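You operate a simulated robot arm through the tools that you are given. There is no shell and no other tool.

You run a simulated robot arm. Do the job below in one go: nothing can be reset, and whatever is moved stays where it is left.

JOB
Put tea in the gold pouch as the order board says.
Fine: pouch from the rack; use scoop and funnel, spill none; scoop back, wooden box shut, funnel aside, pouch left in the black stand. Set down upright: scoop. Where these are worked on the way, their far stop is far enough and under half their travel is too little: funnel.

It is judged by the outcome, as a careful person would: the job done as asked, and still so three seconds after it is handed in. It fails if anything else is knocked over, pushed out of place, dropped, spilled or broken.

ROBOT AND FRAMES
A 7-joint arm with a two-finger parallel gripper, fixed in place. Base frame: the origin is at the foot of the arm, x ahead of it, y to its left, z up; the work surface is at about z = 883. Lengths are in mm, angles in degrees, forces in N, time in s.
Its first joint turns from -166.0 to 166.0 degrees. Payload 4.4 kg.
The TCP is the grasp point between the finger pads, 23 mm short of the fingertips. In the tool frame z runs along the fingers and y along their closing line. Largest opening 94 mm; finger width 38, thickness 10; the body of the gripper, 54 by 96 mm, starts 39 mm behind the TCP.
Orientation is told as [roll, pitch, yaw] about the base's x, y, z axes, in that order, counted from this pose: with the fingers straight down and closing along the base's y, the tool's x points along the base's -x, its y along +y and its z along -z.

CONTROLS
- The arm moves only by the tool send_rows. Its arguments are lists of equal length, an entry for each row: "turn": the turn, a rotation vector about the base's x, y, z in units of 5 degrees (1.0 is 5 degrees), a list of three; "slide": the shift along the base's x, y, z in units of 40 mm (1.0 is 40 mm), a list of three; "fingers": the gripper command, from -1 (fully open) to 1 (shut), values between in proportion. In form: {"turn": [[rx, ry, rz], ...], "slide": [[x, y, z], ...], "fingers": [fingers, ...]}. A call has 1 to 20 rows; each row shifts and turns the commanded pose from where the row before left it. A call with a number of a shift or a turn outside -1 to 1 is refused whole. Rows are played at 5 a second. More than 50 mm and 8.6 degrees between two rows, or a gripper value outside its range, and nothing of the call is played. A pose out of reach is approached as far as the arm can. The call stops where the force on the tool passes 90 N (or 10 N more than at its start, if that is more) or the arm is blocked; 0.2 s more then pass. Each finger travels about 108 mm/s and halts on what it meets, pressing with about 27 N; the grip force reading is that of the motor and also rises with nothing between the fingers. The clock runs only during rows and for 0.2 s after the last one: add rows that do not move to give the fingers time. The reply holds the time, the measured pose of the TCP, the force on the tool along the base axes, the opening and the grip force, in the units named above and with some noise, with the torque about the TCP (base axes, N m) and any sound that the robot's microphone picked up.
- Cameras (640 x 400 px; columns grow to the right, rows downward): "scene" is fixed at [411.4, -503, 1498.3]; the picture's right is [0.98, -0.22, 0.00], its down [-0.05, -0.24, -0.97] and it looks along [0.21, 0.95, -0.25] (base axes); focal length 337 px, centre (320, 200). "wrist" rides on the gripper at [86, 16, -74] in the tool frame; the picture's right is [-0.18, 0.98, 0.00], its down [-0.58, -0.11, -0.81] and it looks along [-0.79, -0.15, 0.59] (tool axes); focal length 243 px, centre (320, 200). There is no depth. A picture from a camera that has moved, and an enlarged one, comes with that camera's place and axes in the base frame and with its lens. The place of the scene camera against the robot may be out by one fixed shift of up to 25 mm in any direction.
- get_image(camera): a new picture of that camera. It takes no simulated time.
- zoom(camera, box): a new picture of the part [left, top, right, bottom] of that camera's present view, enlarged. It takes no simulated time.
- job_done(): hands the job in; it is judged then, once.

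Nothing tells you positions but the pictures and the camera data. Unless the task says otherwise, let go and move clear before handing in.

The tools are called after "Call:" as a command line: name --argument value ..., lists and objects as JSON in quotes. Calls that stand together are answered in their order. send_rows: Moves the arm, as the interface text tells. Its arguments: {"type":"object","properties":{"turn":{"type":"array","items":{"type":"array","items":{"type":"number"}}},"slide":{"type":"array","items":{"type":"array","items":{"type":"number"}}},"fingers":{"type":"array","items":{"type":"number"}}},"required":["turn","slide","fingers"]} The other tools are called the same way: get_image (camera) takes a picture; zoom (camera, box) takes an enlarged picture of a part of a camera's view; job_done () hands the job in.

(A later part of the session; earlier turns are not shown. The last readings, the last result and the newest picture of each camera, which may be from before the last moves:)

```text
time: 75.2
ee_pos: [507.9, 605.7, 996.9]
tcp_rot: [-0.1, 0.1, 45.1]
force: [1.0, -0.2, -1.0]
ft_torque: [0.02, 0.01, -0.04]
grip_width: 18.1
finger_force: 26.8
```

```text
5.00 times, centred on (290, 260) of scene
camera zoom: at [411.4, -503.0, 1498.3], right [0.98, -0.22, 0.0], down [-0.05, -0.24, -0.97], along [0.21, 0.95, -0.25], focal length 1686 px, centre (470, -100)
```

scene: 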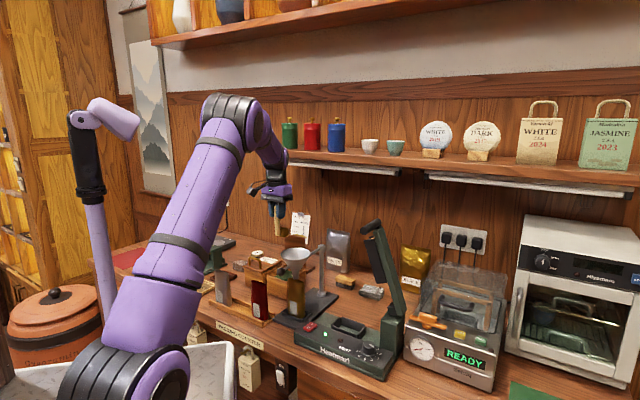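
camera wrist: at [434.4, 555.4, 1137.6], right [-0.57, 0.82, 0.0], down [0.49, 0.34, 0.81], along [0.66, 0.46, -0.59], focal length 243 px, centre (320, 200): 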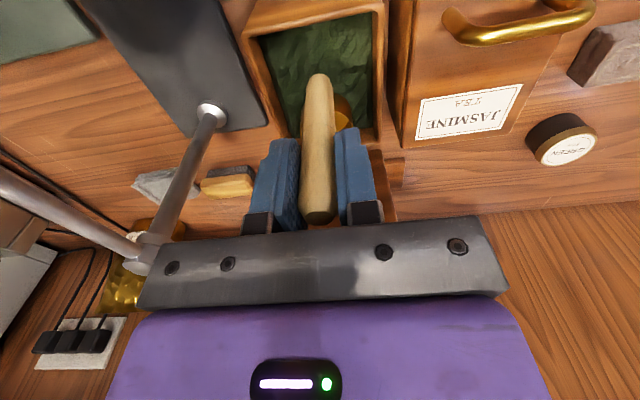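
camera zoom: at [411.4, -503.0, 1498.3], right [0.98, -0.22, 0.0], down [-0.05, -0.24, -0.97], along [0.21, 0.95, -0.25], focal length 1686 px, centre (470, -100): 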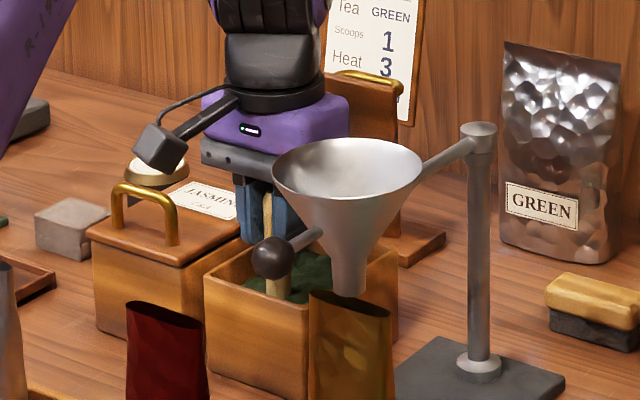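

Call:
send_rows --turn '[[0, 0, 0], [0, 0, 0], [0, 0, 0]]' --slide '[[0, 0, -0.1], [0, 0, -0.05], [0, 0, 0]]' --fingers '[1, 1, 1]'

Call:
send_rows --turn '[[0, 0, 0], [0, 0, 0], [0, 0, 0], [0, 0, 0], [0, 0, 0], [0, 0, 0], [0, 0, 0]]' --slide '[[0, 0, 0.15], [0, 0, 0.2], [0, 0, 0.2], [0, 0, 0.25], [0, 0, 0.25], [0, 0, 0.25], [0, 0, 0]]' --fingers '[1, 1, 1, 1, 1, 1, 1]'

Call:
zoom --camera "wrist" --box '[230, 0, 410, 150]'

Call:
zoom --camera "scene" --box '[240, 220, 340, 300]'

```text
time: 76.0
ee_pos: [508.1, 605.6, 992.2]
tcp_rot: [0.0, 0.1, 45.1]
force: [-0.5, -1.5, -0.5]
ft_torque: [0.0, -0.01, 0.0]
grip_width: 18.1
finger_force: 26.8
```

```text
time: 77.6
ee_pos: [508.7, 606.0, 1044.5]
tcp_rot: [0.0, 0.1, 45.1]
force: [0.0, -0.1, -0.8]
ft_torque: [-0.03, 0.02, 0.01]
grip_width: 18.1
finger_force: 26.9
```

```text
2.67 times, centred on (320, 75) of wrist
camera zoom: at [434.7, 555.5, 1119.2], right [-0.57, 0.82, 0.0], down [0.49, 0.34, 0.81], along [0.66, 0.46, -0.59], focal length 647 px, centre (320, 533)
```

zoom: 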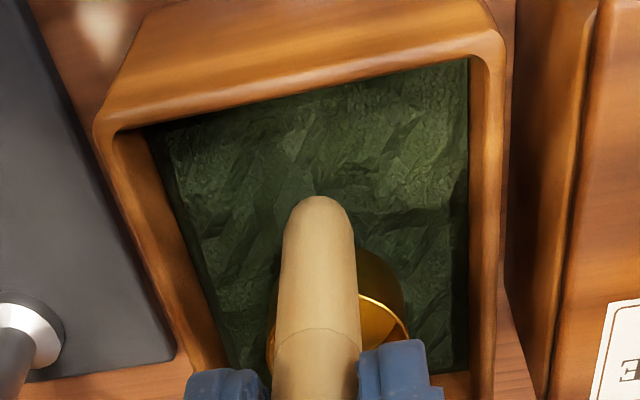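

```text
5.00 times, centred on (290, 260) of scene
camera zoom: at [411.4, -503.0, 1498.3], right [0.98, -0.22, 0.0], down [-0.05, -0.24, -0.97], along [0.21, 0.95, -0.25], focal length 1686 px, centre (470, -100)
```

zoom: 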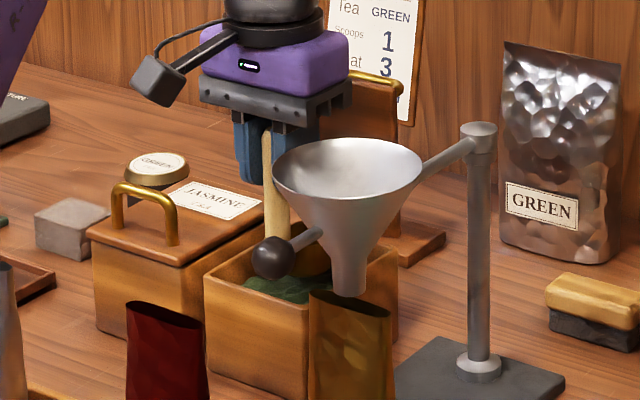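

Call:
send_rows --turn '[[0, 0, 0], [0, 0, 0], [0, 0, 0], [0, 0, 0]]' --slide '[[0, 0, 0.5], [0, 0, 0.5], [0, 0, 0.5], [0, 0, 0]]' --fingers '[1, 1, 1, 1]'

Call:
zoom --camera "scene" --box '[270, 220, 320, 260]'

Call:
zoom --camera "wrist" --box '[270, 50, 390, 150]'

```text
time: 78.6
ee_pos: [507.0, 605.0, 1104.2]
tcp_rot: [-0.2, 0.1, 45.1]
force: [0.7, 0.1, -0.5]
ft_torque: [0.0, 0.0, -0.02]
grip_width: 18.1
finger_force: 26.9
```

```text
10.00 times, centred on (295, 240) of scene
camera zoom: at [411.4, -503.0, 1498.3], right [0.98, -0.22, 0.0], down [-0.05, -0.24, -0.97], along [0.21, 0.95, -0.25], focal length 3372 px, centre (570, -200)
```

zoom: 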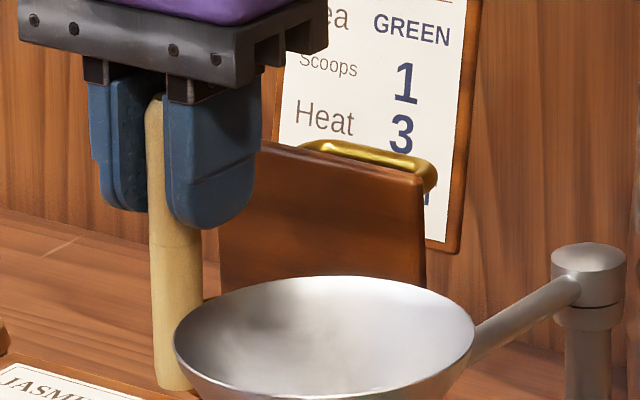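

```text
4.00 times, centred on (330, 100) of wrist
camera zoom: at [433.5, 555.0, 1178.9], right [-0.57, 0.82, 0.0], down [0.49, 0.34, 0.81], along [0.66, 0.46, -0.59], focal length 970 px, centre (280, 600)
```

zoom: 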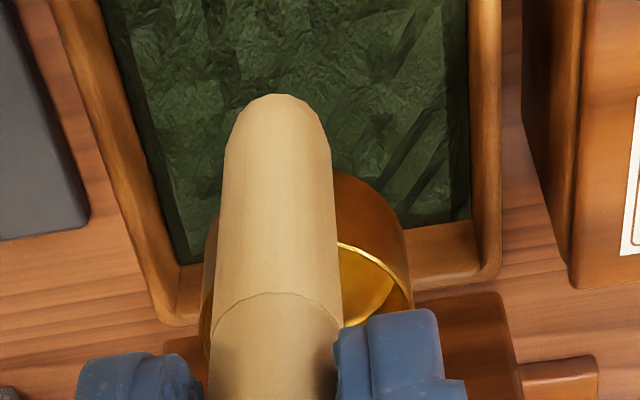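

Call:
send_rows --turn '[[0, 0, 0], [0, 0, 0], [0, 0, 0]]' --slide '[[0, 0, 0.9], [0, 0, 0.9], [0, 0, 0]]' --fingers '[1, 1, 1]'

Call:
zoom --camera "scene" --box '[270, 210, 320, 250]'

```text
time: 79.4
ee_pos: [507.3, 604.7, 1175.9]
tcp_rot: [-0.1, 0.1, 45.2]
force: [0.3, 0.2, -0.8]
ft_torque: [-0.01, 0.02, 0.0]
grip_width: 17.9
finger_force: 27.5
```

```text
10.00 times, centred on (295, 230) of scene
camera zoom: at [411.4, -503.0, 1498.3], right [0.98, -0.22, 0.0], down [-0.05, -0.24, -0.97], along [0.21, 0.95, -0.25], focal length 3372 px, centre (570, -100)
```

zoom: 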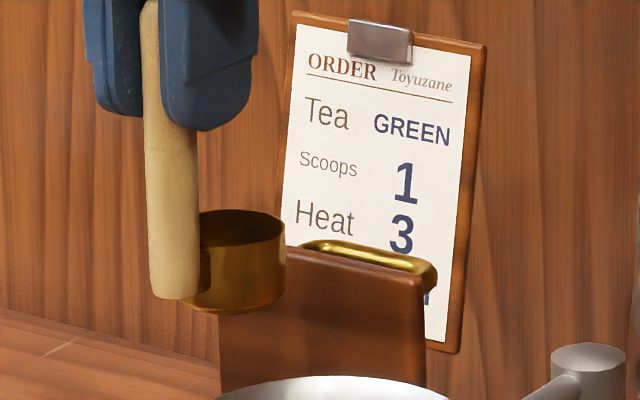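

The cup looks empty or its contents are hidden below the rim. I'll tip it about 20° toward the scene camera, staying over the box, to look inside.

Call:
send_rows --turn '[[1, -0.1, 0], [1, -0.1, 0], [1, -0.1, 0], [1, -0.1, 0], [0, 0, 0]]' --slide '[[0, -0.19, -0.1], [0, -0.19, -0.1], [0, -0.19, -0.1], [0, -0.19, -0.1], [0, 0, 0]]' --fingers '[1, 1, 1, 1, 1]'

Call:
zoom --camera "scene" --box '[270, 210, 320, 250]'

```text
time: 80.6
ee_pos: [508.1, 574.5, 1160.2]
tcp_rot: [12.9, -15.4, 43.3]
force: [-0.2, -0.6, -0.9]
ft_torque: [-0.02, 0.06, 0.01]
grip_width: 18.4
finger_force: 26.9
```

```text
10.00 times, centred on (295, 230) of scene
camera zoom: at [411.4, -503.0, 1498.3], right [0.98, -0.22, 0.0], down [-0.05, -0.24, -0.97], along [0.21, 0.95, -0.25], focal length 3372 px, centre (570, -100)
```

zoom: 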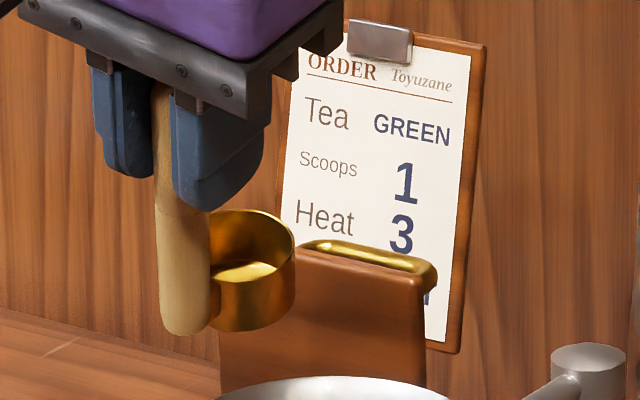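

The cup is empty, so a plain shallow dip didn't collect tea. I'll level it again and dip deeper with a short sweep through the tea.

Call:
send_rows --turn '[[-1, 0.1, 0], [-1, 0.1, 0], [-1, 0.1, 0], [-1, 0.1, 0], [0, 0, 0]]' --slide '[[0, 0.19, 0], [0, 0.19, 0], [0, 0.19, 0], [0, 0.19, 0], [0, 0, 0]]' --fingers '[1, 1, 1, 1, 1]'

Call:
send_rows --turn '[[0, 0, 0], [0, 0, 0], [0, 0, 0], [0, 0, 0], [0, 0, 0]]' --slide '[[0, 0, -0.9], [0, 0, -0.9], [0, 0, -0.9], [0, 0, -0.5], [0, 0, 0]]' --fingers '[1, 1, 1, 1, 1]'

Call:
zoom --camera "wrist" --box '[230, 0, 410, 150]'

```text
time: 81.8
ee_pos: [505.8, 605.6, 1159.1]
tcp_rot: [-0.3, 0.2, 45.1]
force: [-0.2, -0.7, -0.3]
ft_torque: [0.01, -0.02, 0.02]
grip_width: 18.1
finger_force: 26.8
```

```text
time: 83.0
ee_pos: [510.0, 606.1, 1032.2]
tcp_rot: [0.0, 0.1, 45.0]
force: [-0.2, -0.1, -0.7]
ft_torque: [-0.03, 0.01, 0.01]
grip_width: 18.0
finger_force: 26.9
```

```text
2.67 times, centred on (320, 75) of wrist
camera zoom: at [435.5, 555.9, 1107.6], right [-0.57, 0.82, 0.0], down [0.49, 0.34, 0.81], along [0.66, 0.46, -0.59], focal length 647 px, centre (320, 533)
```

zoom: 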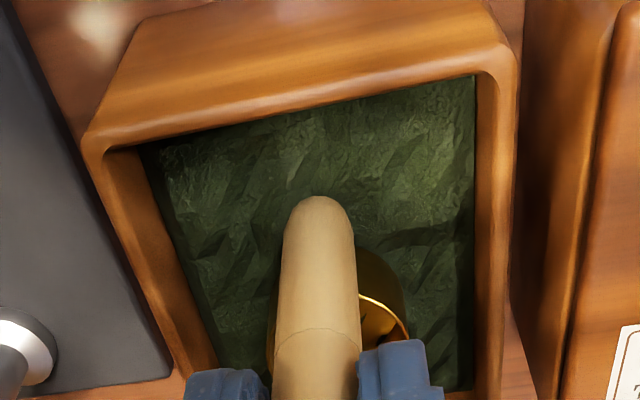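

Call:
send_rows --turn '[[0, 0, 0], [0, 0, 0], [0, 0, 0], [0, 0, 0], [0, 0, 0]]' --slide '[[0, 0, -0.4], [0, 0, -0.4], [0, 0, -0.2], [0, 0, -0.1], [0, 0, 0]]' --fingers '[1, 1, 1, 1, 1]'

Call:
zoom --camera "wrist" --box '[230, 30, 410, 180]'

```text
time: 84.2
ee_pos: [508.3, 604.4, 988.5]
tcp_rot: [0.0, 0.1, 45.1]
force: [0.1, 0.0, -1.6]
ft_torque: [0.01, 0.05, 0.01]
grip_width: 18.2
finger_force: 26.7
```

```text
2.67 times, centred on (320, 105) of wrist
camera zoom: at [434.5, 555.4, 1062.3], right [-0.57, 0.82, 0.0], down [0.49, 0.34, 0.81], along [0.66, 0.46, -0.59], focal length 647 px, centre (320, 453)
```

zoom: 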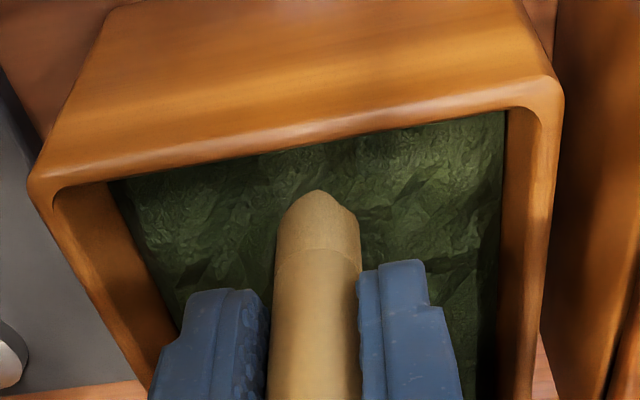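

Call:
send_rows --turn '[[0, 0, 0], [0, 0, 0], [0, 0, 0], [0, 0, 0], [0, 0, 0], [0, 0, 0], [0, 0, 0], [0, 0, 0], [0, 0, 0], [0, 0, 0], [0, 0, 0], [0, 0, 0]]' --slide '[[0, 0, 0], [0.12, 0.12, 0], [0.12, 0.12, 0], [0, 0, 0], [-0.12, -0.12, 0], [-0.12, -0.12, 0], [-0.12, -0.12, 0], [0.12, 0.12, 0], [0, 0, 0], [0, 0, 0.2], [0, 0, 0.3], [0, 0, 0.4]]' --fingers '[1, 1, 1, 1, 1, 1, 1, 1, 1, 1, 1, 1]'

Call:
send_rows --turn '[[0, 0, 0], [0, 0, 0], [0, 0, 0], [0, 0, 0], [0, 0, 0]]' --slide '[[0, 0, 0.8], [0, 0, 0.9], [0, 0, 0.9], [0, 0, 0.9], [0, 0, 0]]' --fingers '[1, 1, 1, 1, 1]'

Call:
zoom --camera "scene" --box '[270, 210, 320, 250]'

Call:
zoom --camera "wrist" --box '[270, 50, 390, 150]'

```text
time: 86.8
ee_pos: [508.5, 605.4, 1024.1]
tcp_rot: [-0.2, 0.1, 45.1]
force: [-0.5, 0.5, -1.9]
ft_torque: [-0.03, 0.0, 0.03]
grip_width: 18.0
finger_force: 26.9
```

```text
time: 88.0
ee_pos: [506.8, 605.1, 1161.9]
tcp_rot: [-0.2, 0.1, 45.2]
force: [0.0, 0.1, -0.9]
ft_torque: [-0.06, 0.02, -0.01]
grip_width: 18.0
finger_force: 27.1
```

```text
10.00 times, centred on (295, 230) of scene
camera zoom: at [411.4, -503.0, 1498.3], right [0.98, -0.22, 0.0], down [-0.05, -0.24, -0.97], along [0.21, 0.95, -0.25], focal length 3372 px, centre (570, -100)
```

zoom: 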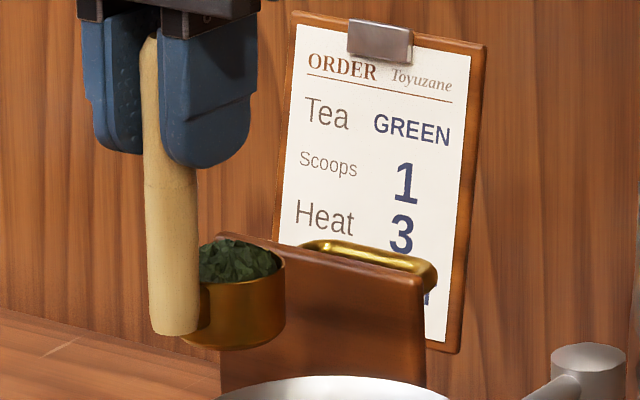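

```text
4.00 times, centred on (330, 100) of wrist
camera zoom: at [433.4, 554.6, 1237.1], right [-0.57, 0.82, 0.0], down [0.49, 0.34, 0.81], along [0.66, 0.46, -0.59], focal length 970 px, centre (280, 600)
```

zoom: 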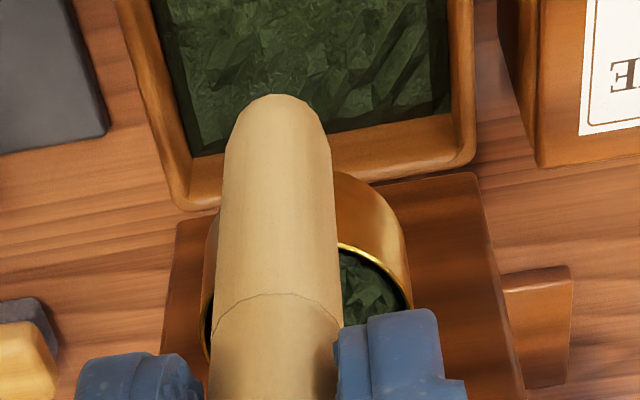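

The scoop is now full of green tea. I'll raise it smoothly, keep it level, and carry it to beside the funnel while turning back to yaw 135.

Call:
send_rows --turn '[[0, 0, 0], [0, 0, 0], [0, 0, 0], [0, 0, 0], [0, 0, 0]]' --slide '[[0, 0, 0.25], [0, 0, 0.4], [0, 0, 0.4], [0, 0, 0.25], [0, 0, 0]]' --fingers '[1, 1, 1, 1, 1]'

Call:
send_rows --turn '[[0, 0, 0.5], [0, 0, 1], [0, 0, 1], [0, 0, 1], [0, 0, 1], [0, 0, 1], [0, 0, 1], [0, 0, 1], [0, 0, 1], [0, 0, 1], [0, 0, 1], [0, 0, 1], [0, 0, 1], [0, 0, 1], [0, 0, 1], [0, 0, 1], [0, 0, 1], [0, 0, 1], [0, 0, 0.5], [0, 0, 0]]' --slide '[[0.04, -0.12, 0], [0.082, -0.2375, 0], [0.082, -0.2375, 0], [0.082, -0.2375, 0], [0.082, -0.2375, 0], [0.082, -0.2375, 0], [0.082, -0.2375, 0], [0.082, -0.2375, 0], [0.082, -0.2375, 0], [0.082, -0.2375, 0], [0.082, -0.2375, 0], [0.082, -0.2375, 0], [0.082, -0.2375, 0], [0.082, -0.2375, 0], [0.082, -0.2375, 0], [0.082, -0.2375, 0], [0.082, -0.2375, 0], [0.082, -0.2375, 0], [0.04, -0.12, 0], [0, 0, 0]]' --fingers '[1, 1, 1, 1, 1, 1, 1, 1, 1, 1, 1, 1, 1, 1, 1, 1, 1, 1, 1, 1]'

Call:
zoom --camera "scene" --box '[260, 200, 360, 290]'

Call:
get_image --camera "wrist"

```text
time: 89.2
ee_pos: [506.9, 605.3, 1216.1]
tcp_rot: [-0.1, 0.1, 45.1]
force: [-0.1, -1.0, -1.4]
ft_torque: [-0.01, 0.01, -0.01]
grip_width: 18.0
finger_force: 26.9
```

```text
time: 93.4
ee_pos: [566.1, 433.5, 1215.2]
tcp_rot: [-0.1, 0.0, 135.1]
force: [0.8, 0.4, -0.7]
ft_torque: [-0.01, -0.07, -0.02]
grip_width: 18.0
finger_force: 27.5
```

```text
4.44 times, centred on (310, 245) of scene
camera zoom: at [411.4, -503.0, 1498.3], right [0.98, -0.22, 0.0], down [-0.05, -0.24, -0.97], along [0.21, 0.95, -0.25], focal length 1499 px, centre (364, 0)
```

zoom: 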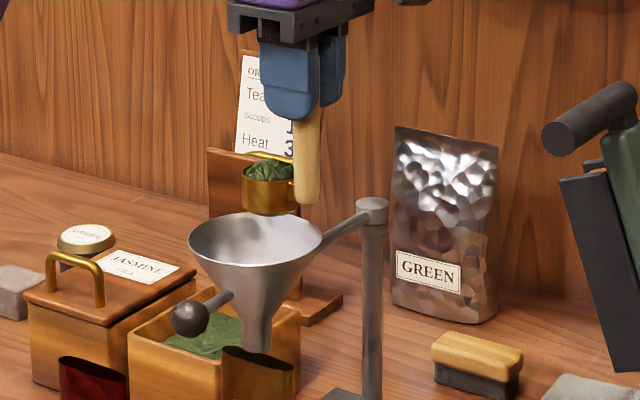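

```text
taken
camera wrist: at [615.7, 360.5, 1290.5], right [-0.82, -0.57, 0.0], down [-0.34, 0.49, 0.81], along [-0.46, 0.66, -0.59], focal length 243 px, centre (320, 200)
```

wrist: 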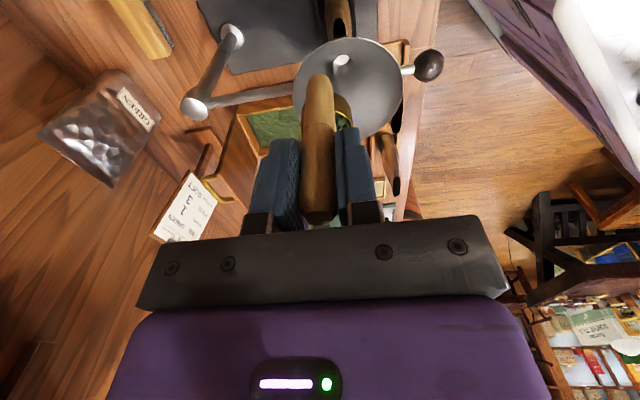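

The cup is level, full and lined up just behind the funnel centre. I'll start tipping gradually so the lip stays over the centre, checking after the first 20°.

Call:
send_rows --turn '[[0, 0, 0], [0.7071, -0.7071, 0], [0.7071, -0.7071, 0], [0.7071, -0.7071, 0], [0.7071, -0.7071, 0], [0, 0, 0]]' --slide '[[0.035, 0, 0], [-0.1043, -0.1043, -0.0425], [-0.1061, -0.1061, -0.055], [-0.107, -0.107, -0.0675], [-0.107, -0.107, -0.0825], [0, 0, 0]]' --fingers '[1, 1, 1, 1, 1, 1]'

Call:
zoom --camera "scene" --box '[270, 210, 350, 290]'

Call:
get_image --camera "wrist"

```text
time: 94.8
ee_pos: [550.5, 416.1, 1205.1]
tcp_rot: [-20.2, 0.1, 135.1]
force: [-0.9, -0.1, -0.9]
ft_torque: [-0.04, 0.02, 0.0]
grip_width: 18.3
finger_force: 27.2
```

```text
5.00 times, centred on (310, 250) of scene
camera zoom: at [411.4, -503.0, 1498.3], right [0.98, -0.22, 0.0], down [-0.05, -0.24, -0.97], along [0.21, 0.95, -0.25], focal length 1686 px, centre (370, -50)
```

zoom: 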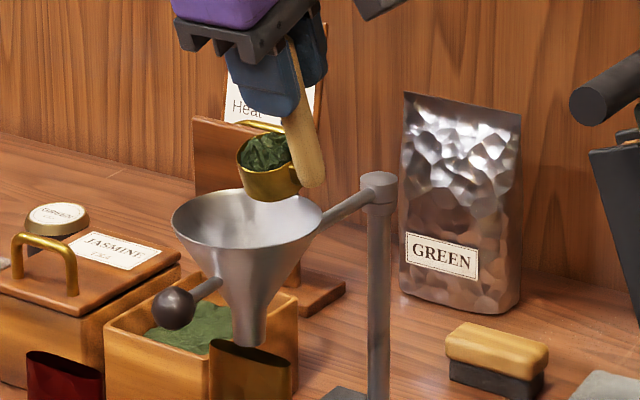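

```text
taken
camera wrist: at [582.8, 326.5, 1270.2], right [-0.78, -0.52, -0.34], down [-0.54, 0.29, 0.79], along [-0.32, 0.8, -0.51], focal length 243 px, centre (320, 200)
```

wrist: 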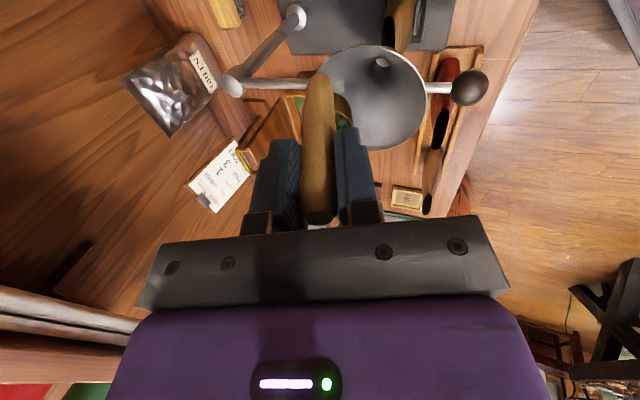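

Call:
send_rows --turn '[[0.7071, -0.7071, 0], [0.7071, -0.7071, 0], [0.7071, -0.7071, 0], [0.7071, -0.7071, 0], [0.7071, -0.7071, 0], [0, 0, 0]]' --slide '[[-0.1061, -0.1061, -0.0825], [-0.1043, -0.1043, -0.095], [-0.1025, -0.1025, -0.0825], [-0.099, -0.099, -0.095], [-0.0946, -0.0946, -0.1075], [0, 0, 0]]' --fingers '[1, 1, 1, 1, 1, 1]'

Call:
zoom --camera "scene" --box '[270, 210, 350, 290]'

Call:
get_image --camera "wrist"

```text
time: 96.2
ee_pos: [530.4, 396.6, 1187.0]
tcp_rot: [-45.0, 0.1, 135.0]
force: [0.1, 0.2, -0.2]
ft_torque: [-0.01, 0.01, 0.0]
grip_width: 18.3
finger_force: 27.0
```

```text
5.00 times, centred on (310, 250) of scene
camera zoom: at [411.4, -503.0, 1498.3], right [0.98, -0.22, 0.0], down [-0.05, -0.24, -0.97], along [0.21, 0.95, -0.25], focal length 1686 px, centre (370, -50)
```

zoom: 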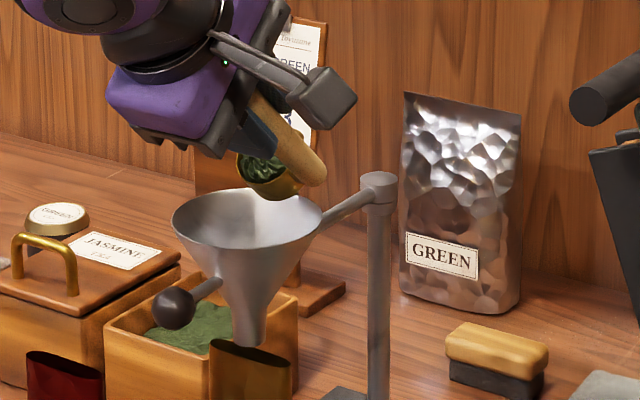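

```text
taken
camera wrist: at [545.7, 290.0, 1229.0], right [-0.62, -0.36, -0.7], down [-0.76, 0.06, 0.64], along [-0.19, 0.93, -0.31], focal length 243 px, centre (320, 200)
```

wrist: 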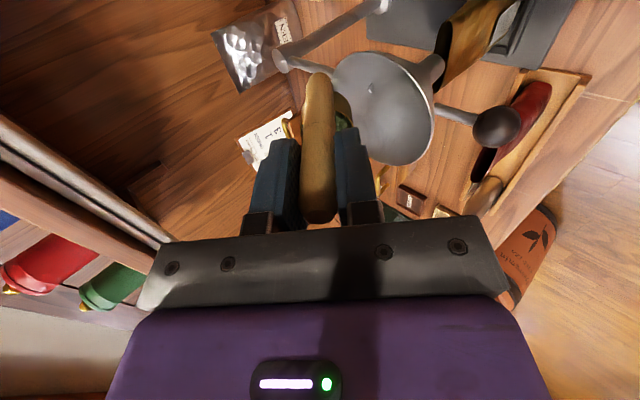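

Call:
send_rows --turn '[[0.7071, -0.7071, 0], [0.7071, -0.7071, 0], [0.7071, -0.7071, 0], [0, 0, 0]]' --slide '[[-0.0902, -0.0902, -0.1175], [-0.0857, -0.0857, -0.1175], [-0.0778, -0.0778, -0.1275], [0, 0, 0]]' --fingers '[1, 1, 1, 1]'

Call:
zoom --camera "scene" --box '[270, 210, 350, 290]'

Call:
zoom --camera "wrist" --box '[270, 30, 480, 180]'

```text
time: 97.2
ee_pos: [520.5, 386.3, 1172.3]
tcp_rot: [-60.2, 0.2, 135.1]
force: [0.4, -0.2, 0.0]
ft_torque: [-0.07, 0.05, 0.01]
grip_width: 18.2
finger_force: 26.9
```

```text
5.00 times, centred on (310, 250) of scene
camera zoom: at [411.4, -503.0, 1498.3], right [0.98, -0.22, 0.0], down [-0.05, -0.24, -0.97], along [0.21, 0.95, -0.25], focal length 1686 px, centre (370, -50)
```

zoom: 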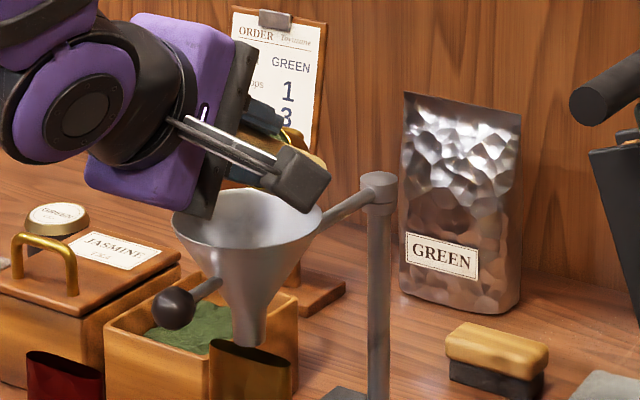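

```text
2.67 times, centred on (375, 105) of wrist
camera zoom: at [529.9, 273.9, 1196.2], right [-0.47, -0.22, -0.85], down [-0.87, -0.04, 0.49], along [-0.14, 0.98, -0.17], focal length 647 px, centre (173, 453)
```

zoom: 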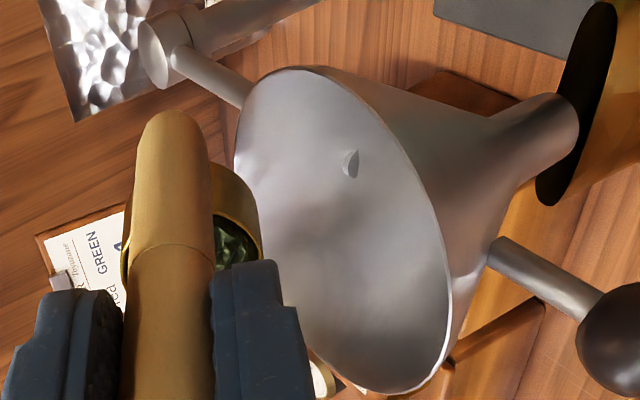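

Call:
send_rows --turn '[[0.7071, -0.7071, 0], [0.7071, -0.7071, 0], [0.7071, -0.7071, 0], [0, 0, 0]]' --slide '[[-0.0725, -0.0725, -0.125], [-0.0654, -0.0654, -0.1325], [-0.0583, -0.0583, -0.1275], [0, 0, 0]]' --fingers '[1, 1, 1, 1]'

Call:
zoom --camera "scene" --box '[270, 210, 350, 290]'

Call:
zoom --camera "wrist" --box '[270, 30, 480, 180]'

```text
time: 98.2
ee_pos: [512.9, 377.7, 1158.5]
tcp_rot: [-75.3, 0.1, 134.8]
force: [-0.4, 0.0, -0.4]
ft_torque: [-0.06, 0.03, 0.0]
grip_width: 18.0
finger_force: 27.2
```

```text
5.00 times, centred on (310, 250) of scene
camera zoom: at [411.4, -503.0, 1498.3], right [0.98, -0.22, 0.0], down [-0.05, -0.24, -0.97], along [0.21, 0.95, -0.25], focal length 1686 px, centre (370, -50)
```

zoom: 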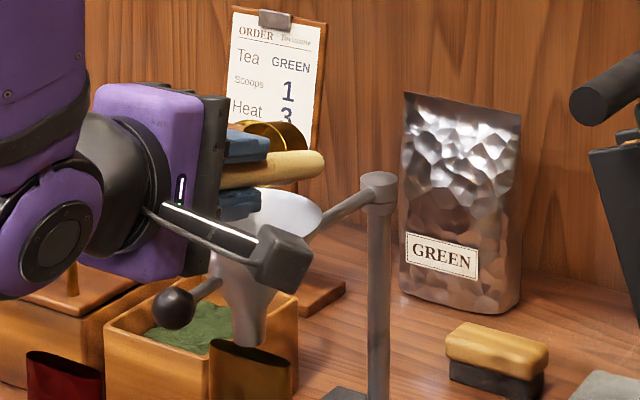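

```text
2.67 times, centred on (375, 105) of wrist
camera zoom: at [519.4, 263.7, 1161.7], right [-0.31, -0.05, -0.95], down [-0.94, -0.12, 0.31], along [-0.13, 0.99, -0.01], focal length 647 px, centre (173, 453)
```

zoom: 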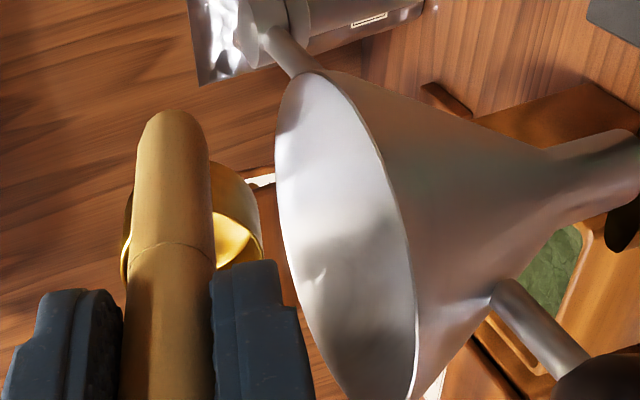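

The cup looks emptied into the funnel. I'll tip a bit further to make sure nothing remains, and hold briefly.

Call:
send_rows --turn '[[0.7071, -0.7071, 0], [0.7071, -0.7071, 0], [0.7071, -0.7071, 0], [0.7071, -0.7071, 0], [0, 0, 0], [0, 0, 0], [0, 0, 0], [0, 0, 0]]' --slide '[[-0.0486, -0.0486, -0.1325], [-0.0415, -0.0415, -0.14], [-0.0318, -0.0318, -0.145], [-0.023, -0.023, 0.0525], [0, 0, 0], [0, 0, 0], [0, 0, 0], [0, 0, 0]]' --fingers '[1, 1, 1, 1, 1, 1, 1, 1]'

Call:
get_image --camera "wrist"

Call:
zoom --camera "wrist" --box '[270, 30, 480, 180]'

Call:
zoom --camera "scene" --box '[250, 220, 370, 330]'

```text
time: 100.0
ee_pos: [506.6, 372.2, 1142.2]
tcp_rot: [-95.1, 0.1, 134.9]
force: [-0.3, -0.1, -0.5]
ft_torque: [-0.05, 0.04, -0.03]
grip_width: 18.1
finger_force: 27.4
```

```text
taken
camera wrist: at [515.7, 260.0, 1120.7], right [-0.07, 0.19, -0.98], down [-0.99, -0.16, 0.03], along [-0.15, 0.97, 0.2], focal length 243 px, centre (320, 200)
```

wrist: 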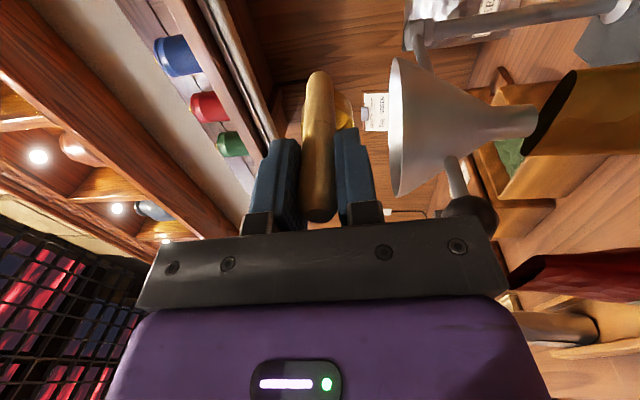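

```text
2.67 times, centred on (375, 105) of wrist
camera zoom: at [515.7, 260.0, 1120.7], right [-0.07, 0.19, -0.98], down [-0.99, -0.16, 0.03], along [-0.15, 0.97, 0.2], focal length 647 px, centre (173, 453)
```

zoom: 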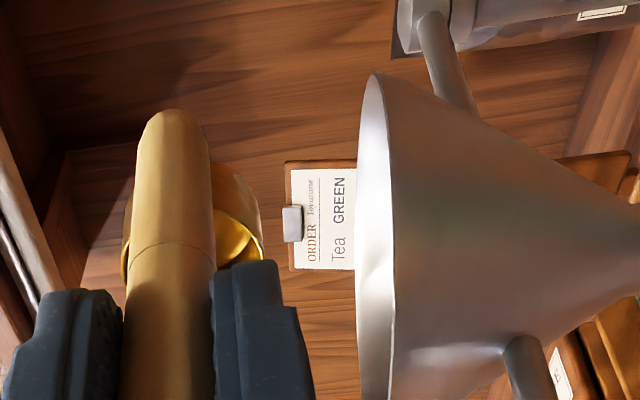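

```text
3.64 times, centred on (310, 275) of scene
camera zoom: at [411.4, -503.0, 1498.3], right [0.98, -0.22, 0.0], down [-0.05, -0.24, -0.97], along [0.21, 0.95, -0.25], focal length 1226 px, centre (356, -73)
```

zoom: 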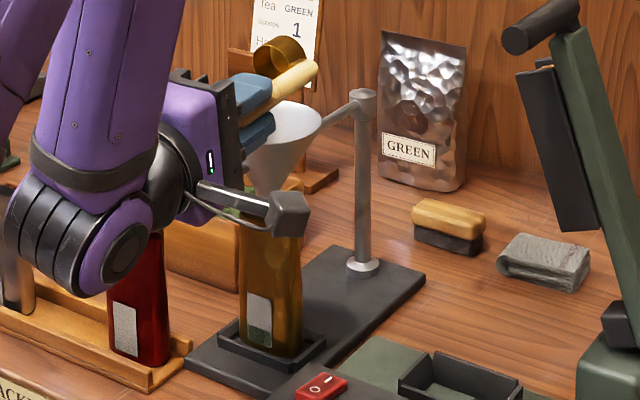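

The scoop is empty and the pouch's window now shows tea inside. I'll check the window and then reverse the tilt to bring the scoop upright.

Call:
zoom --camera "scene" --box '[290, 270, 350, 330]'

Call:
send_rows --turn '[[-0.7071, 0.7071, 0], [-0.7071, 0.7071, 0], [-0.7071, 0.7071, 0], [-0.7071, 0.7071, 0], [-0.7071, 0.7071, 0], [-0.7071, 0.7071, 0], [-0.7071, 0.7071, 0], [-0.7071, 0.7071, 0], [-0.7071, 0.7071, 0], [-0.7071, 0.7071, 0], [-0.7071, 0.7071, 0], [-0.7071, 0.7071, 0], [-0.7071, 0.7071, 0], [-0.7071, 0.7071, 0], [-0.7071, 0.7071, 0], [-0.7071, 0.7071, 0], [-0.7071, 0.7071, 0], [-0.7071, 0.7071, 0], [-0.7071, 0.7071, 0], [0, 0, 0]]' --slide '[[0.023, 0.023, 0], [0.0318, 0.0318, 0.145], [0.0415, 0.0415, 0.14], [0.0486, 0.0486, 0.1325], [0.0583, 0.0583, 0.1275], [0.0654, 0.0654, 0.1325], [0.0725, 0.0725, 0.125], [0.0778, 0.0778, 0.1275], [0.0857, 0.0857, 0.1175], [0.0902, 0.0902, 0.1175], [0.0946, 0.0946, 0.1075], [0.099, 0.099, 0.095], [0.1025, 0.1025, 0.0825], [0.1043, 0.1043, 0.095], [0.1061, 0.1061, 0.0825], [0.107, 0.107, 0.0825], [0.107, 0.107, 0.0675], [0.1061, 0.1061, 0.055], [0.1043, 0.1043, 0.0425], [0, 0, 0]]' --fingers '[1, 1, 1, 1, 1, 1, 1, 1, 1, 1, 1, 1, 1, 1, 1, 1, 1, 1, 1, 1]'

Call:
zoom --camera "scene" --box '[250, 210, 370, 330]'

Call:
get_image --camera "wrist"

```text
6.67 times, centred on (320, 300) of scene
camera zoom: at [411.4, -503.0, 1498.3], right [0.98, -0.22, 0.0], down [-0.05, -0.24, -0.97], along [0.21, 0.95, -0.25], focal length 2248 px, centre (320, -467)
```

zoom: 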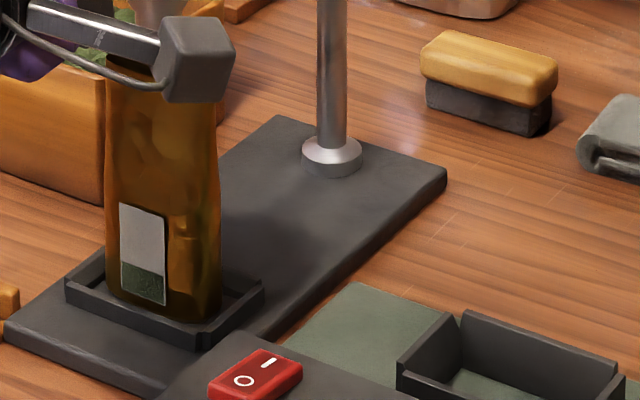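

```text
time: 104.2
ee_pos: [569.0, 434.5, 1217.8]
tcp_rot: [0.0, 0.1, 135.1]
force: [0.4, -0.5, -1.2]
ft_torque: [-0.03, -0.03, 0.02]
grip_width: 17.9
finger_force: 27.1
```

```text
3.33 times, centred on (310, 270) of scene
camera zoom: at [411.4, -503.0, 1498.3], right [0.98, -0.22, 0.0], down [-0.05, -0.24, -0.97], along [0.21, 0.95, -0.25], focal length 1124 px, centre (353, -33)
```

zoom: 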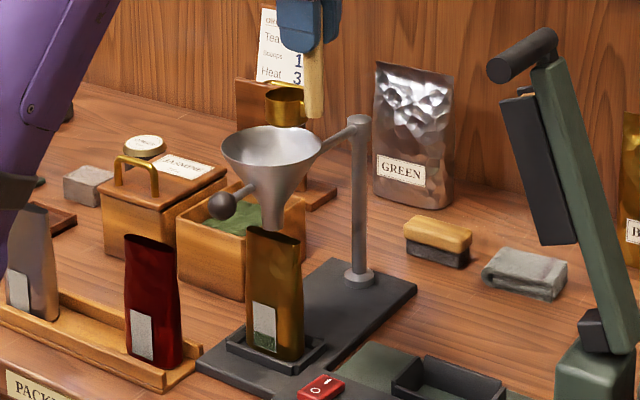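

```text
taken
camera wrist: at [617.4, 360.6, 1293.3], right [-0.82, -0.57, 0.0], down [-0.34, 0.49, 0.81], along [-0.46, 0.66, -0.59], focal length 243 px, centre (320, 200)
```

wrist: 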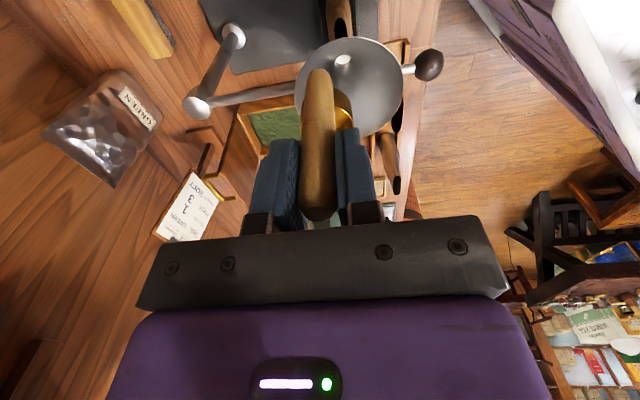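

The tea is in the pouch and nothing is spilled around the stand. Now I'll return the scoop to its original spot, first moving back along the same clear path.

Call:
send_rows --turn '[[0, 0, 0], [0, 0, 0], [0, 0, 0], [0, 0, 0], [0, 0, 0], [0, 0, 0], [0, 0, 0], [0, 0, 0], [0, 0, 0], [0, 0, 0], [0, 0, 0]]' --slide '[[0.525, 0.2, 0], [0.525, 0.2, -0.1], [0.525, 0.2, -0.3], [0.59, -0.124, -0.1], [0.59, -0.124, -0.1], [0.59, -0.124, -0.1], [0.59, -0.124, -0.1], [0, 0, -0.6], [0, 0, -0.9], [0, 0, -0.9], [0, 0, 0]]' --fingers '[1, 1, 1, 1, 1, 1, 1, 1, 1, 1, 1]'

Call:
get_image --camera "wrist"

Call:
zoom --camera "scene" --box '[310, 210, 410, 310]'

```text
time: 106.6
ee_pos: [725.7, 437.5, 1087.7]
tcp_rot: [-0.1, 0.1, 135.1]
force: [0.1, -0.6, -0.6]
ft_torque: [0.02, 0.01, 0.02]
grip_width: 18.0
finger_force: 27.1
```

```text
taken
camera wrist: at [775.0, 364.7, 1163.1], right [-0.82, -0.57, 0.0], down [-0.34, 0.49, 0.81], along [-0.46, 0.66, -0.59], focal length 243 px, centre (320, 200)
```

wrist: 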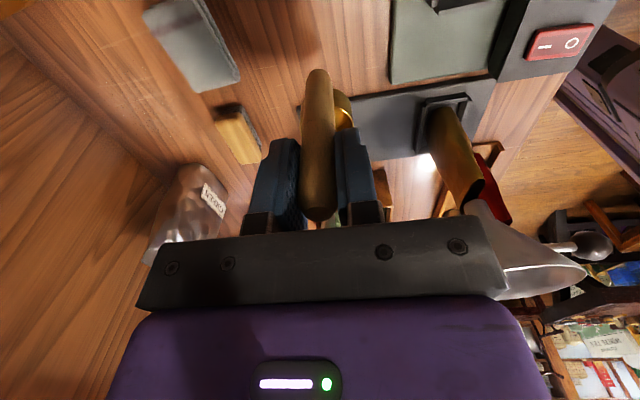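

```text
4.00 times, centred on (360, 260) of scene
camera zoom: at [411.4, -503.0, 1498.3], right [0.98, -0.22, 0.0], down [-0.05, -0.24, -0.97], along [0.21, 0.95, -0.25], focal length 1349 px, centre (160, -40)
```

zoom: 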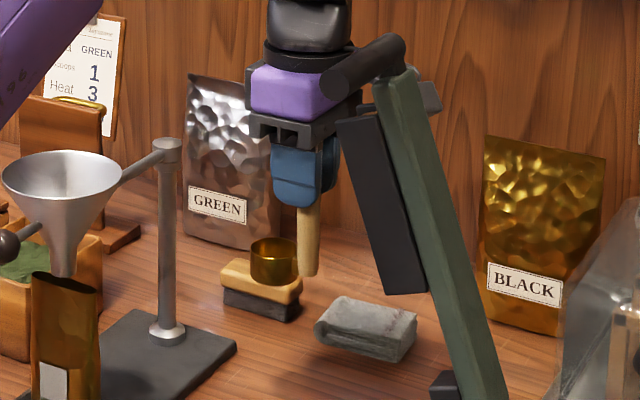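

Call:
send_rows --turn '[[0, 0, 0], [0, 0, 0], [0, 0, 0], [0, 0, 0], [0, 0, 0], [0, 0, 0]]' --slide '[[0.012, 0.042, -0.8], [0, 0, -0.8], [0, 0, -0.7], [0, 0, -0.2], [0, 0, -0.15], [0, 0, 0]]' --fingers '[1, 1, 1, 1, 1, 1]'

Call:
zoom --camera "scene" --box '[330, 260, 390, 310]'

```text
time: 108.0
ee_pos: [726.5, 440.8, 983.4]
tcp_rot: [-0.1, 0.1, 135.0]
force: [-0.8, 0.1, -1.4]
ft_torque: [-0.02, -0.03, -0.03]
grip_width: 18.0
finger_force: 27.0
```

```text
8.00 times, centred on (360, 285) of scene
camera zoom: at [411.4, -503.0, 1498.3], right [0.98, -0.22, 0.0], down [-0.05, -0.24, -0.97], along [0.21, 0.95, -0.25], focal length 2697 px, centre (0, -480)
```

zoom: 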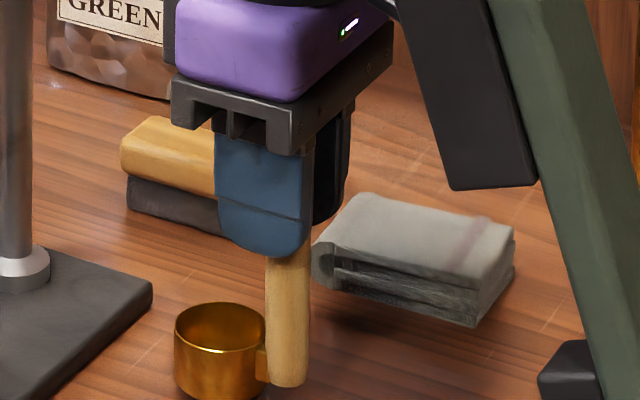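

Almost at the table. I'll lower the last few millimetres in small steps until there's light contact.

Call:
send_rows --turn '[[0, 0, 0], [0, 0, 0], [0, 0, 0], [0, 0, 0]]' --slide '[[-0.01, -0.02, -0.05], [0, 0, -0.05], [0, 0, -0.05], [0, 0, 0]]' --fingers '[1, 1, 1, 1]'

```text
time: 109.0
ee_pos: [726.8, 438.2, 979.6]
tcp_rot: [-0.2, 0.1, 135.1]
force: [0.9, 1.0, 12.0]
ft_torque: [0.41, 0.41, 0.02]
grip_width: 18.1
finger_force: 27.0
```

Call:
send_rows --turn '[[0, 0, 0], [0, 0, 0], [0, 0, 0], [0, 0, 0], [0, 0, 0], [0, 0, 0]]' --slide '[[0, 0, 0.035], [0, 0, 0], [0, 0, 0], [0, 0, 0], [0, 0, 0], [0, 0, 0]]' --fingers '[1, 0.55, 0.45, 0.2, -0.06, -0.06]'

Call:
zoom --camera "scene" --box '[330, 260, 390, 310]'

Call:
get_image --camera "wrist"

```text
time: 110.4
ee_pos: [725.9, 439.5, 979.2]
tcp_rot: [-0.1, 0.1, 135.1]
force: [-0.8, -0.8, 0.6]
ft_torque: [-0.01, -0.02, 0.0]
grip_width: 49.6
finger_force: 0.1
```

```text
8.00 times, centred on (360, 285) of scene
camera zoom: at [411.4, -503.0, 1498.3], right [0.98, -0.22, 0.0], down [-0.05, -0.24, -0.97], along [0.21, 0.95, -0.25], focal length 2697 px, centre (0, -480)
```

zoom: 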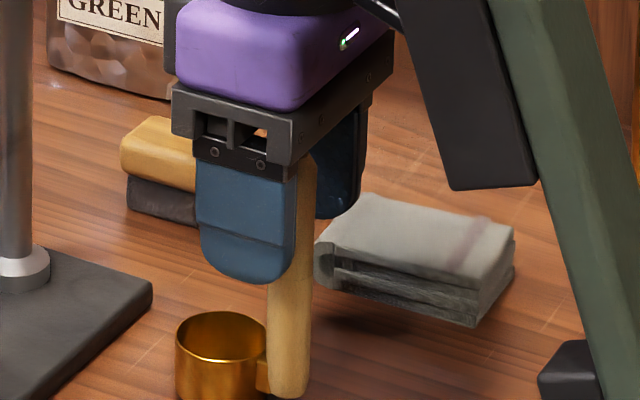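

```text
taken
camera wrist: at [774.7, 365.6, 1054.4], right [-0.82, -0.57, 0.0], down [-0.34, 0.49, 0.81], along [-0.46, 0.66, -0.59], focal length 243 px, centre (320, 200)
```

wrist: 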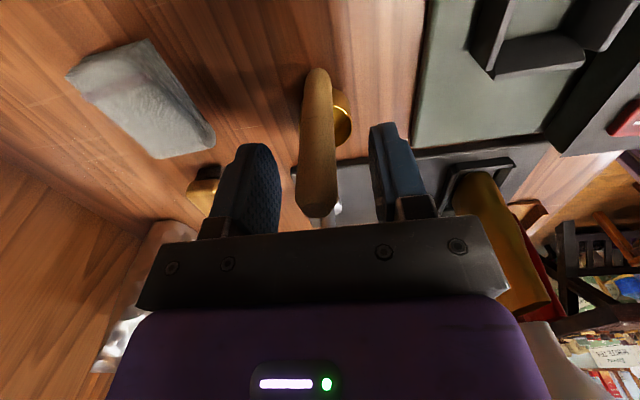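

The scoop stands upright on its spot. I'll rise clear of it and check.

Call:
send_rows --turn '[[0, 0, 0], [0, 0, 0], [0, 0, 0], [0, 0, 0], [0, 0, 0], [0, 0, 0]]' --slide '[[0, 0, 0.5], [0, 0, 0.9], [0, 0, 0.9], [0, 0, 0.9], [0, 0, 0.9], [0, 0, 0.9]]' --fingers '[-0.06, -0.06, -0.06, -0.06, -0.06, -0.06]'

Call:
zoom --camera "scene" --box '[290, 220, 410, 320]'

Call:
get_image --camera "wrist"

```text
time: 111.8
ee_pos: [724.8, 438.0, 1181.1]
tcp_rot: [-0.1, 0.1, 135.1]
force: [-1.0, -0.8, -0.4]
ft_torque: [-0.01, 0.04, 0.0]
grip_width: 50.0
finger_force: 0.0
```

```text
4.00 times, centred on (350, 270) of scene
camera zoom: at [411.4, -503.0, 1498.3], right [0.98, -0.22, 0.0], down [-0.05, -0.24, -0.97], along [0.21, 0.95, -0.25], focal length 1349 px, centre (200, -80)
```

zoom: 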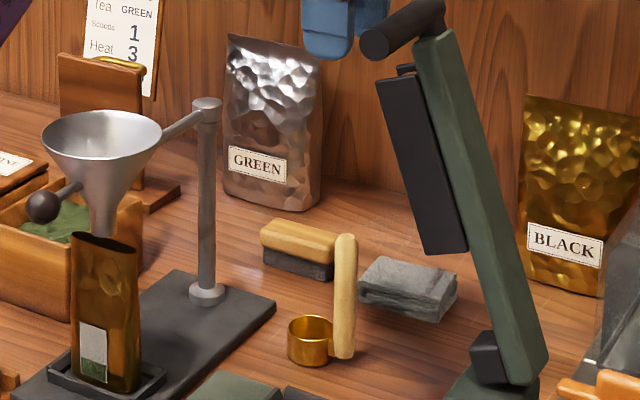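

```text
taken
camera wrist: at [773.6, 365.2, 1255.9], right [-0.82, -0.57, 0.0], down [-0.34, 0.49, 0.81], along [-0.46, 0.66, -0.59], focal length 243 px, centre (320, 200)
```

wrist: 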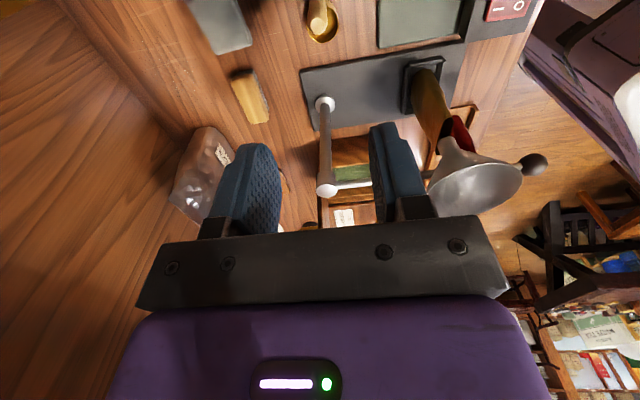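

Next I'll close the lid. I'm moving back over toward the box at a safe height, then lowering under the shelf line before reaching over the lid to its handle.

Call:
send_rows --turn '[[0, 0, 0], [0, 0, 0], [0, 0, 0], [0, 0, 0], [0, 0, -0.3], [0, 0, 0], [0, 0, 0], [0, 0, 0], [0, 0, 0], [0, 0, 0], [0, 0, 0], [0, 0, 0], [0, 0, 0]]' --slide '[[-0.58, 0.125, 0.09], [-0.58, 0.125, 0.09], [-0.58, 0.125, 0.09], [-0.58, 0.125, 0.09], [-0.592, 0.529, 0], [-0.592, 0.529, 0], [-0.592, 0.529, 0], [-0.592, 0.529, 0], [-0.592, 0.529, 0], [-0.592, 0.529, 0], [0, 0, -0.85], [0, 0, -0.85], [0, 0, 0]]' --fingers '[-0.06, 0.2, 0.4, 0.6, 0.6, 0.6, 0.6, 0.6, 0.6, 0.6, 0.6, 0.6, 0.6]'

Call:
get_image --camera "wrist"

Call:
zoom --camera "scene" --box '[230, 190, 350, 300]'

```text
time: 114.6
ee_pos: [489.6, 586.3, 1126.9]
tcp_rot: [-0.1, 0.1, 133.6]
force: [-0.6, 0.2, -1.1]
ft_torque: [0.01, -0.01, 0.05]
grip_width: 18.6
finger_force: 0.0
```

```text
taken
camera wrist: at [536.3, 511.5, 1202.0], right [-0.84, -0.54, 0.0], down [-0.32, 0.5, 0.81], along [-0.44, 0.68, -0.59], focal length 243 px, centre (320, 200)
```

wrist: 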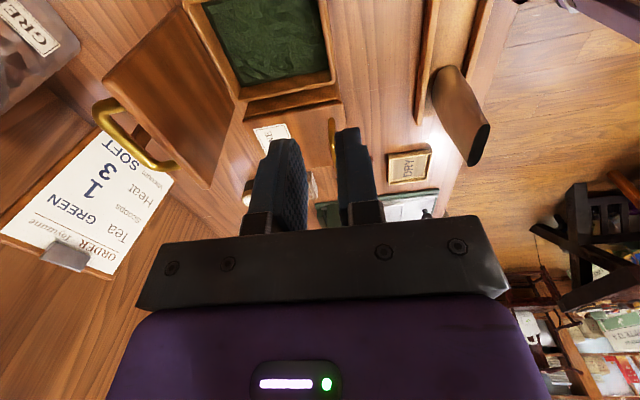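

```text
3.64 times, centred on (290, 245) of scene
camera zoom: at [411.4, -503.0, 1498.3], right [0.98, -0.22, 0.0], down [-0.05, -0.24, -0.97], along [0.21, 0.95, -0.25], focal length 1226 px, centre (429, 36)
```

zoom: 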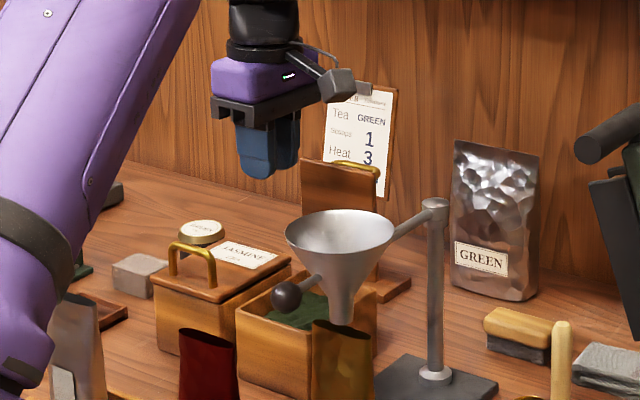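

Call:
send_rows --turn '[[0, 0, 0], [0, 0, 0], [0, 0, 0], [0, 0, 0], [0, 0, 0], [0, 0, 0]]' --slide '[[0.503, 0.492, -0.1], [0.503, 0.492, 0], [0.503, 0.492, 0], [0.503, 0.492, 0], [0.503, 0.492, 0], [0, 0, 0]]' --fingers '[0.6, 0.6, 0.6, 0.6, 0.6, 0.6]'

Call:
get_image --camera "wrist"

Call:
zoom --camera "scene" --box '[250, 190, 350, 270]'

```text
time: 116.0
ee_pos: [591.4, 684.8, 1122.8]
tcp_rot: [-0.2, 0.2, 133.5]
force: [-0.1, -0.5, 0.8]
ft_torque: [0.0, -0.02, 0.0]
grip_width: 18.9
finger_force: 0.1
```

```text
taken
camera wrist: at [638.8, 610.8, 1196.9], right [-0.84, -0.54, 0.0], down [-0.32, 0.5, 0.81], along [-0.44, 0.68, -0.59], focal length 243 px, centre (320, 200)
```

wrist: 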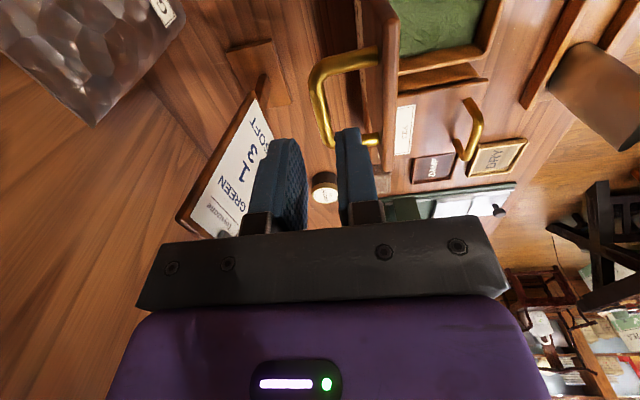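

```text
5.00 times, centred on (300, 230) of scene
camera zoom: at [411.4, -503.0, 1498.3], right [0.98, -0.22, 0.0], down [-0.05, -0.24, -0.97], along [0.21, 0.95, -0.25], focal length 1686 px, centre (420, 50)
```

zoom: 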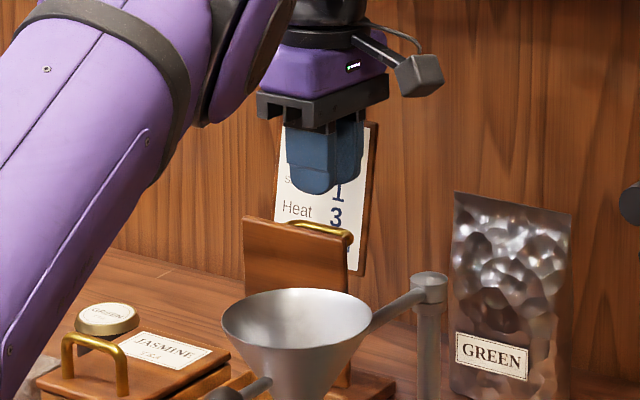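

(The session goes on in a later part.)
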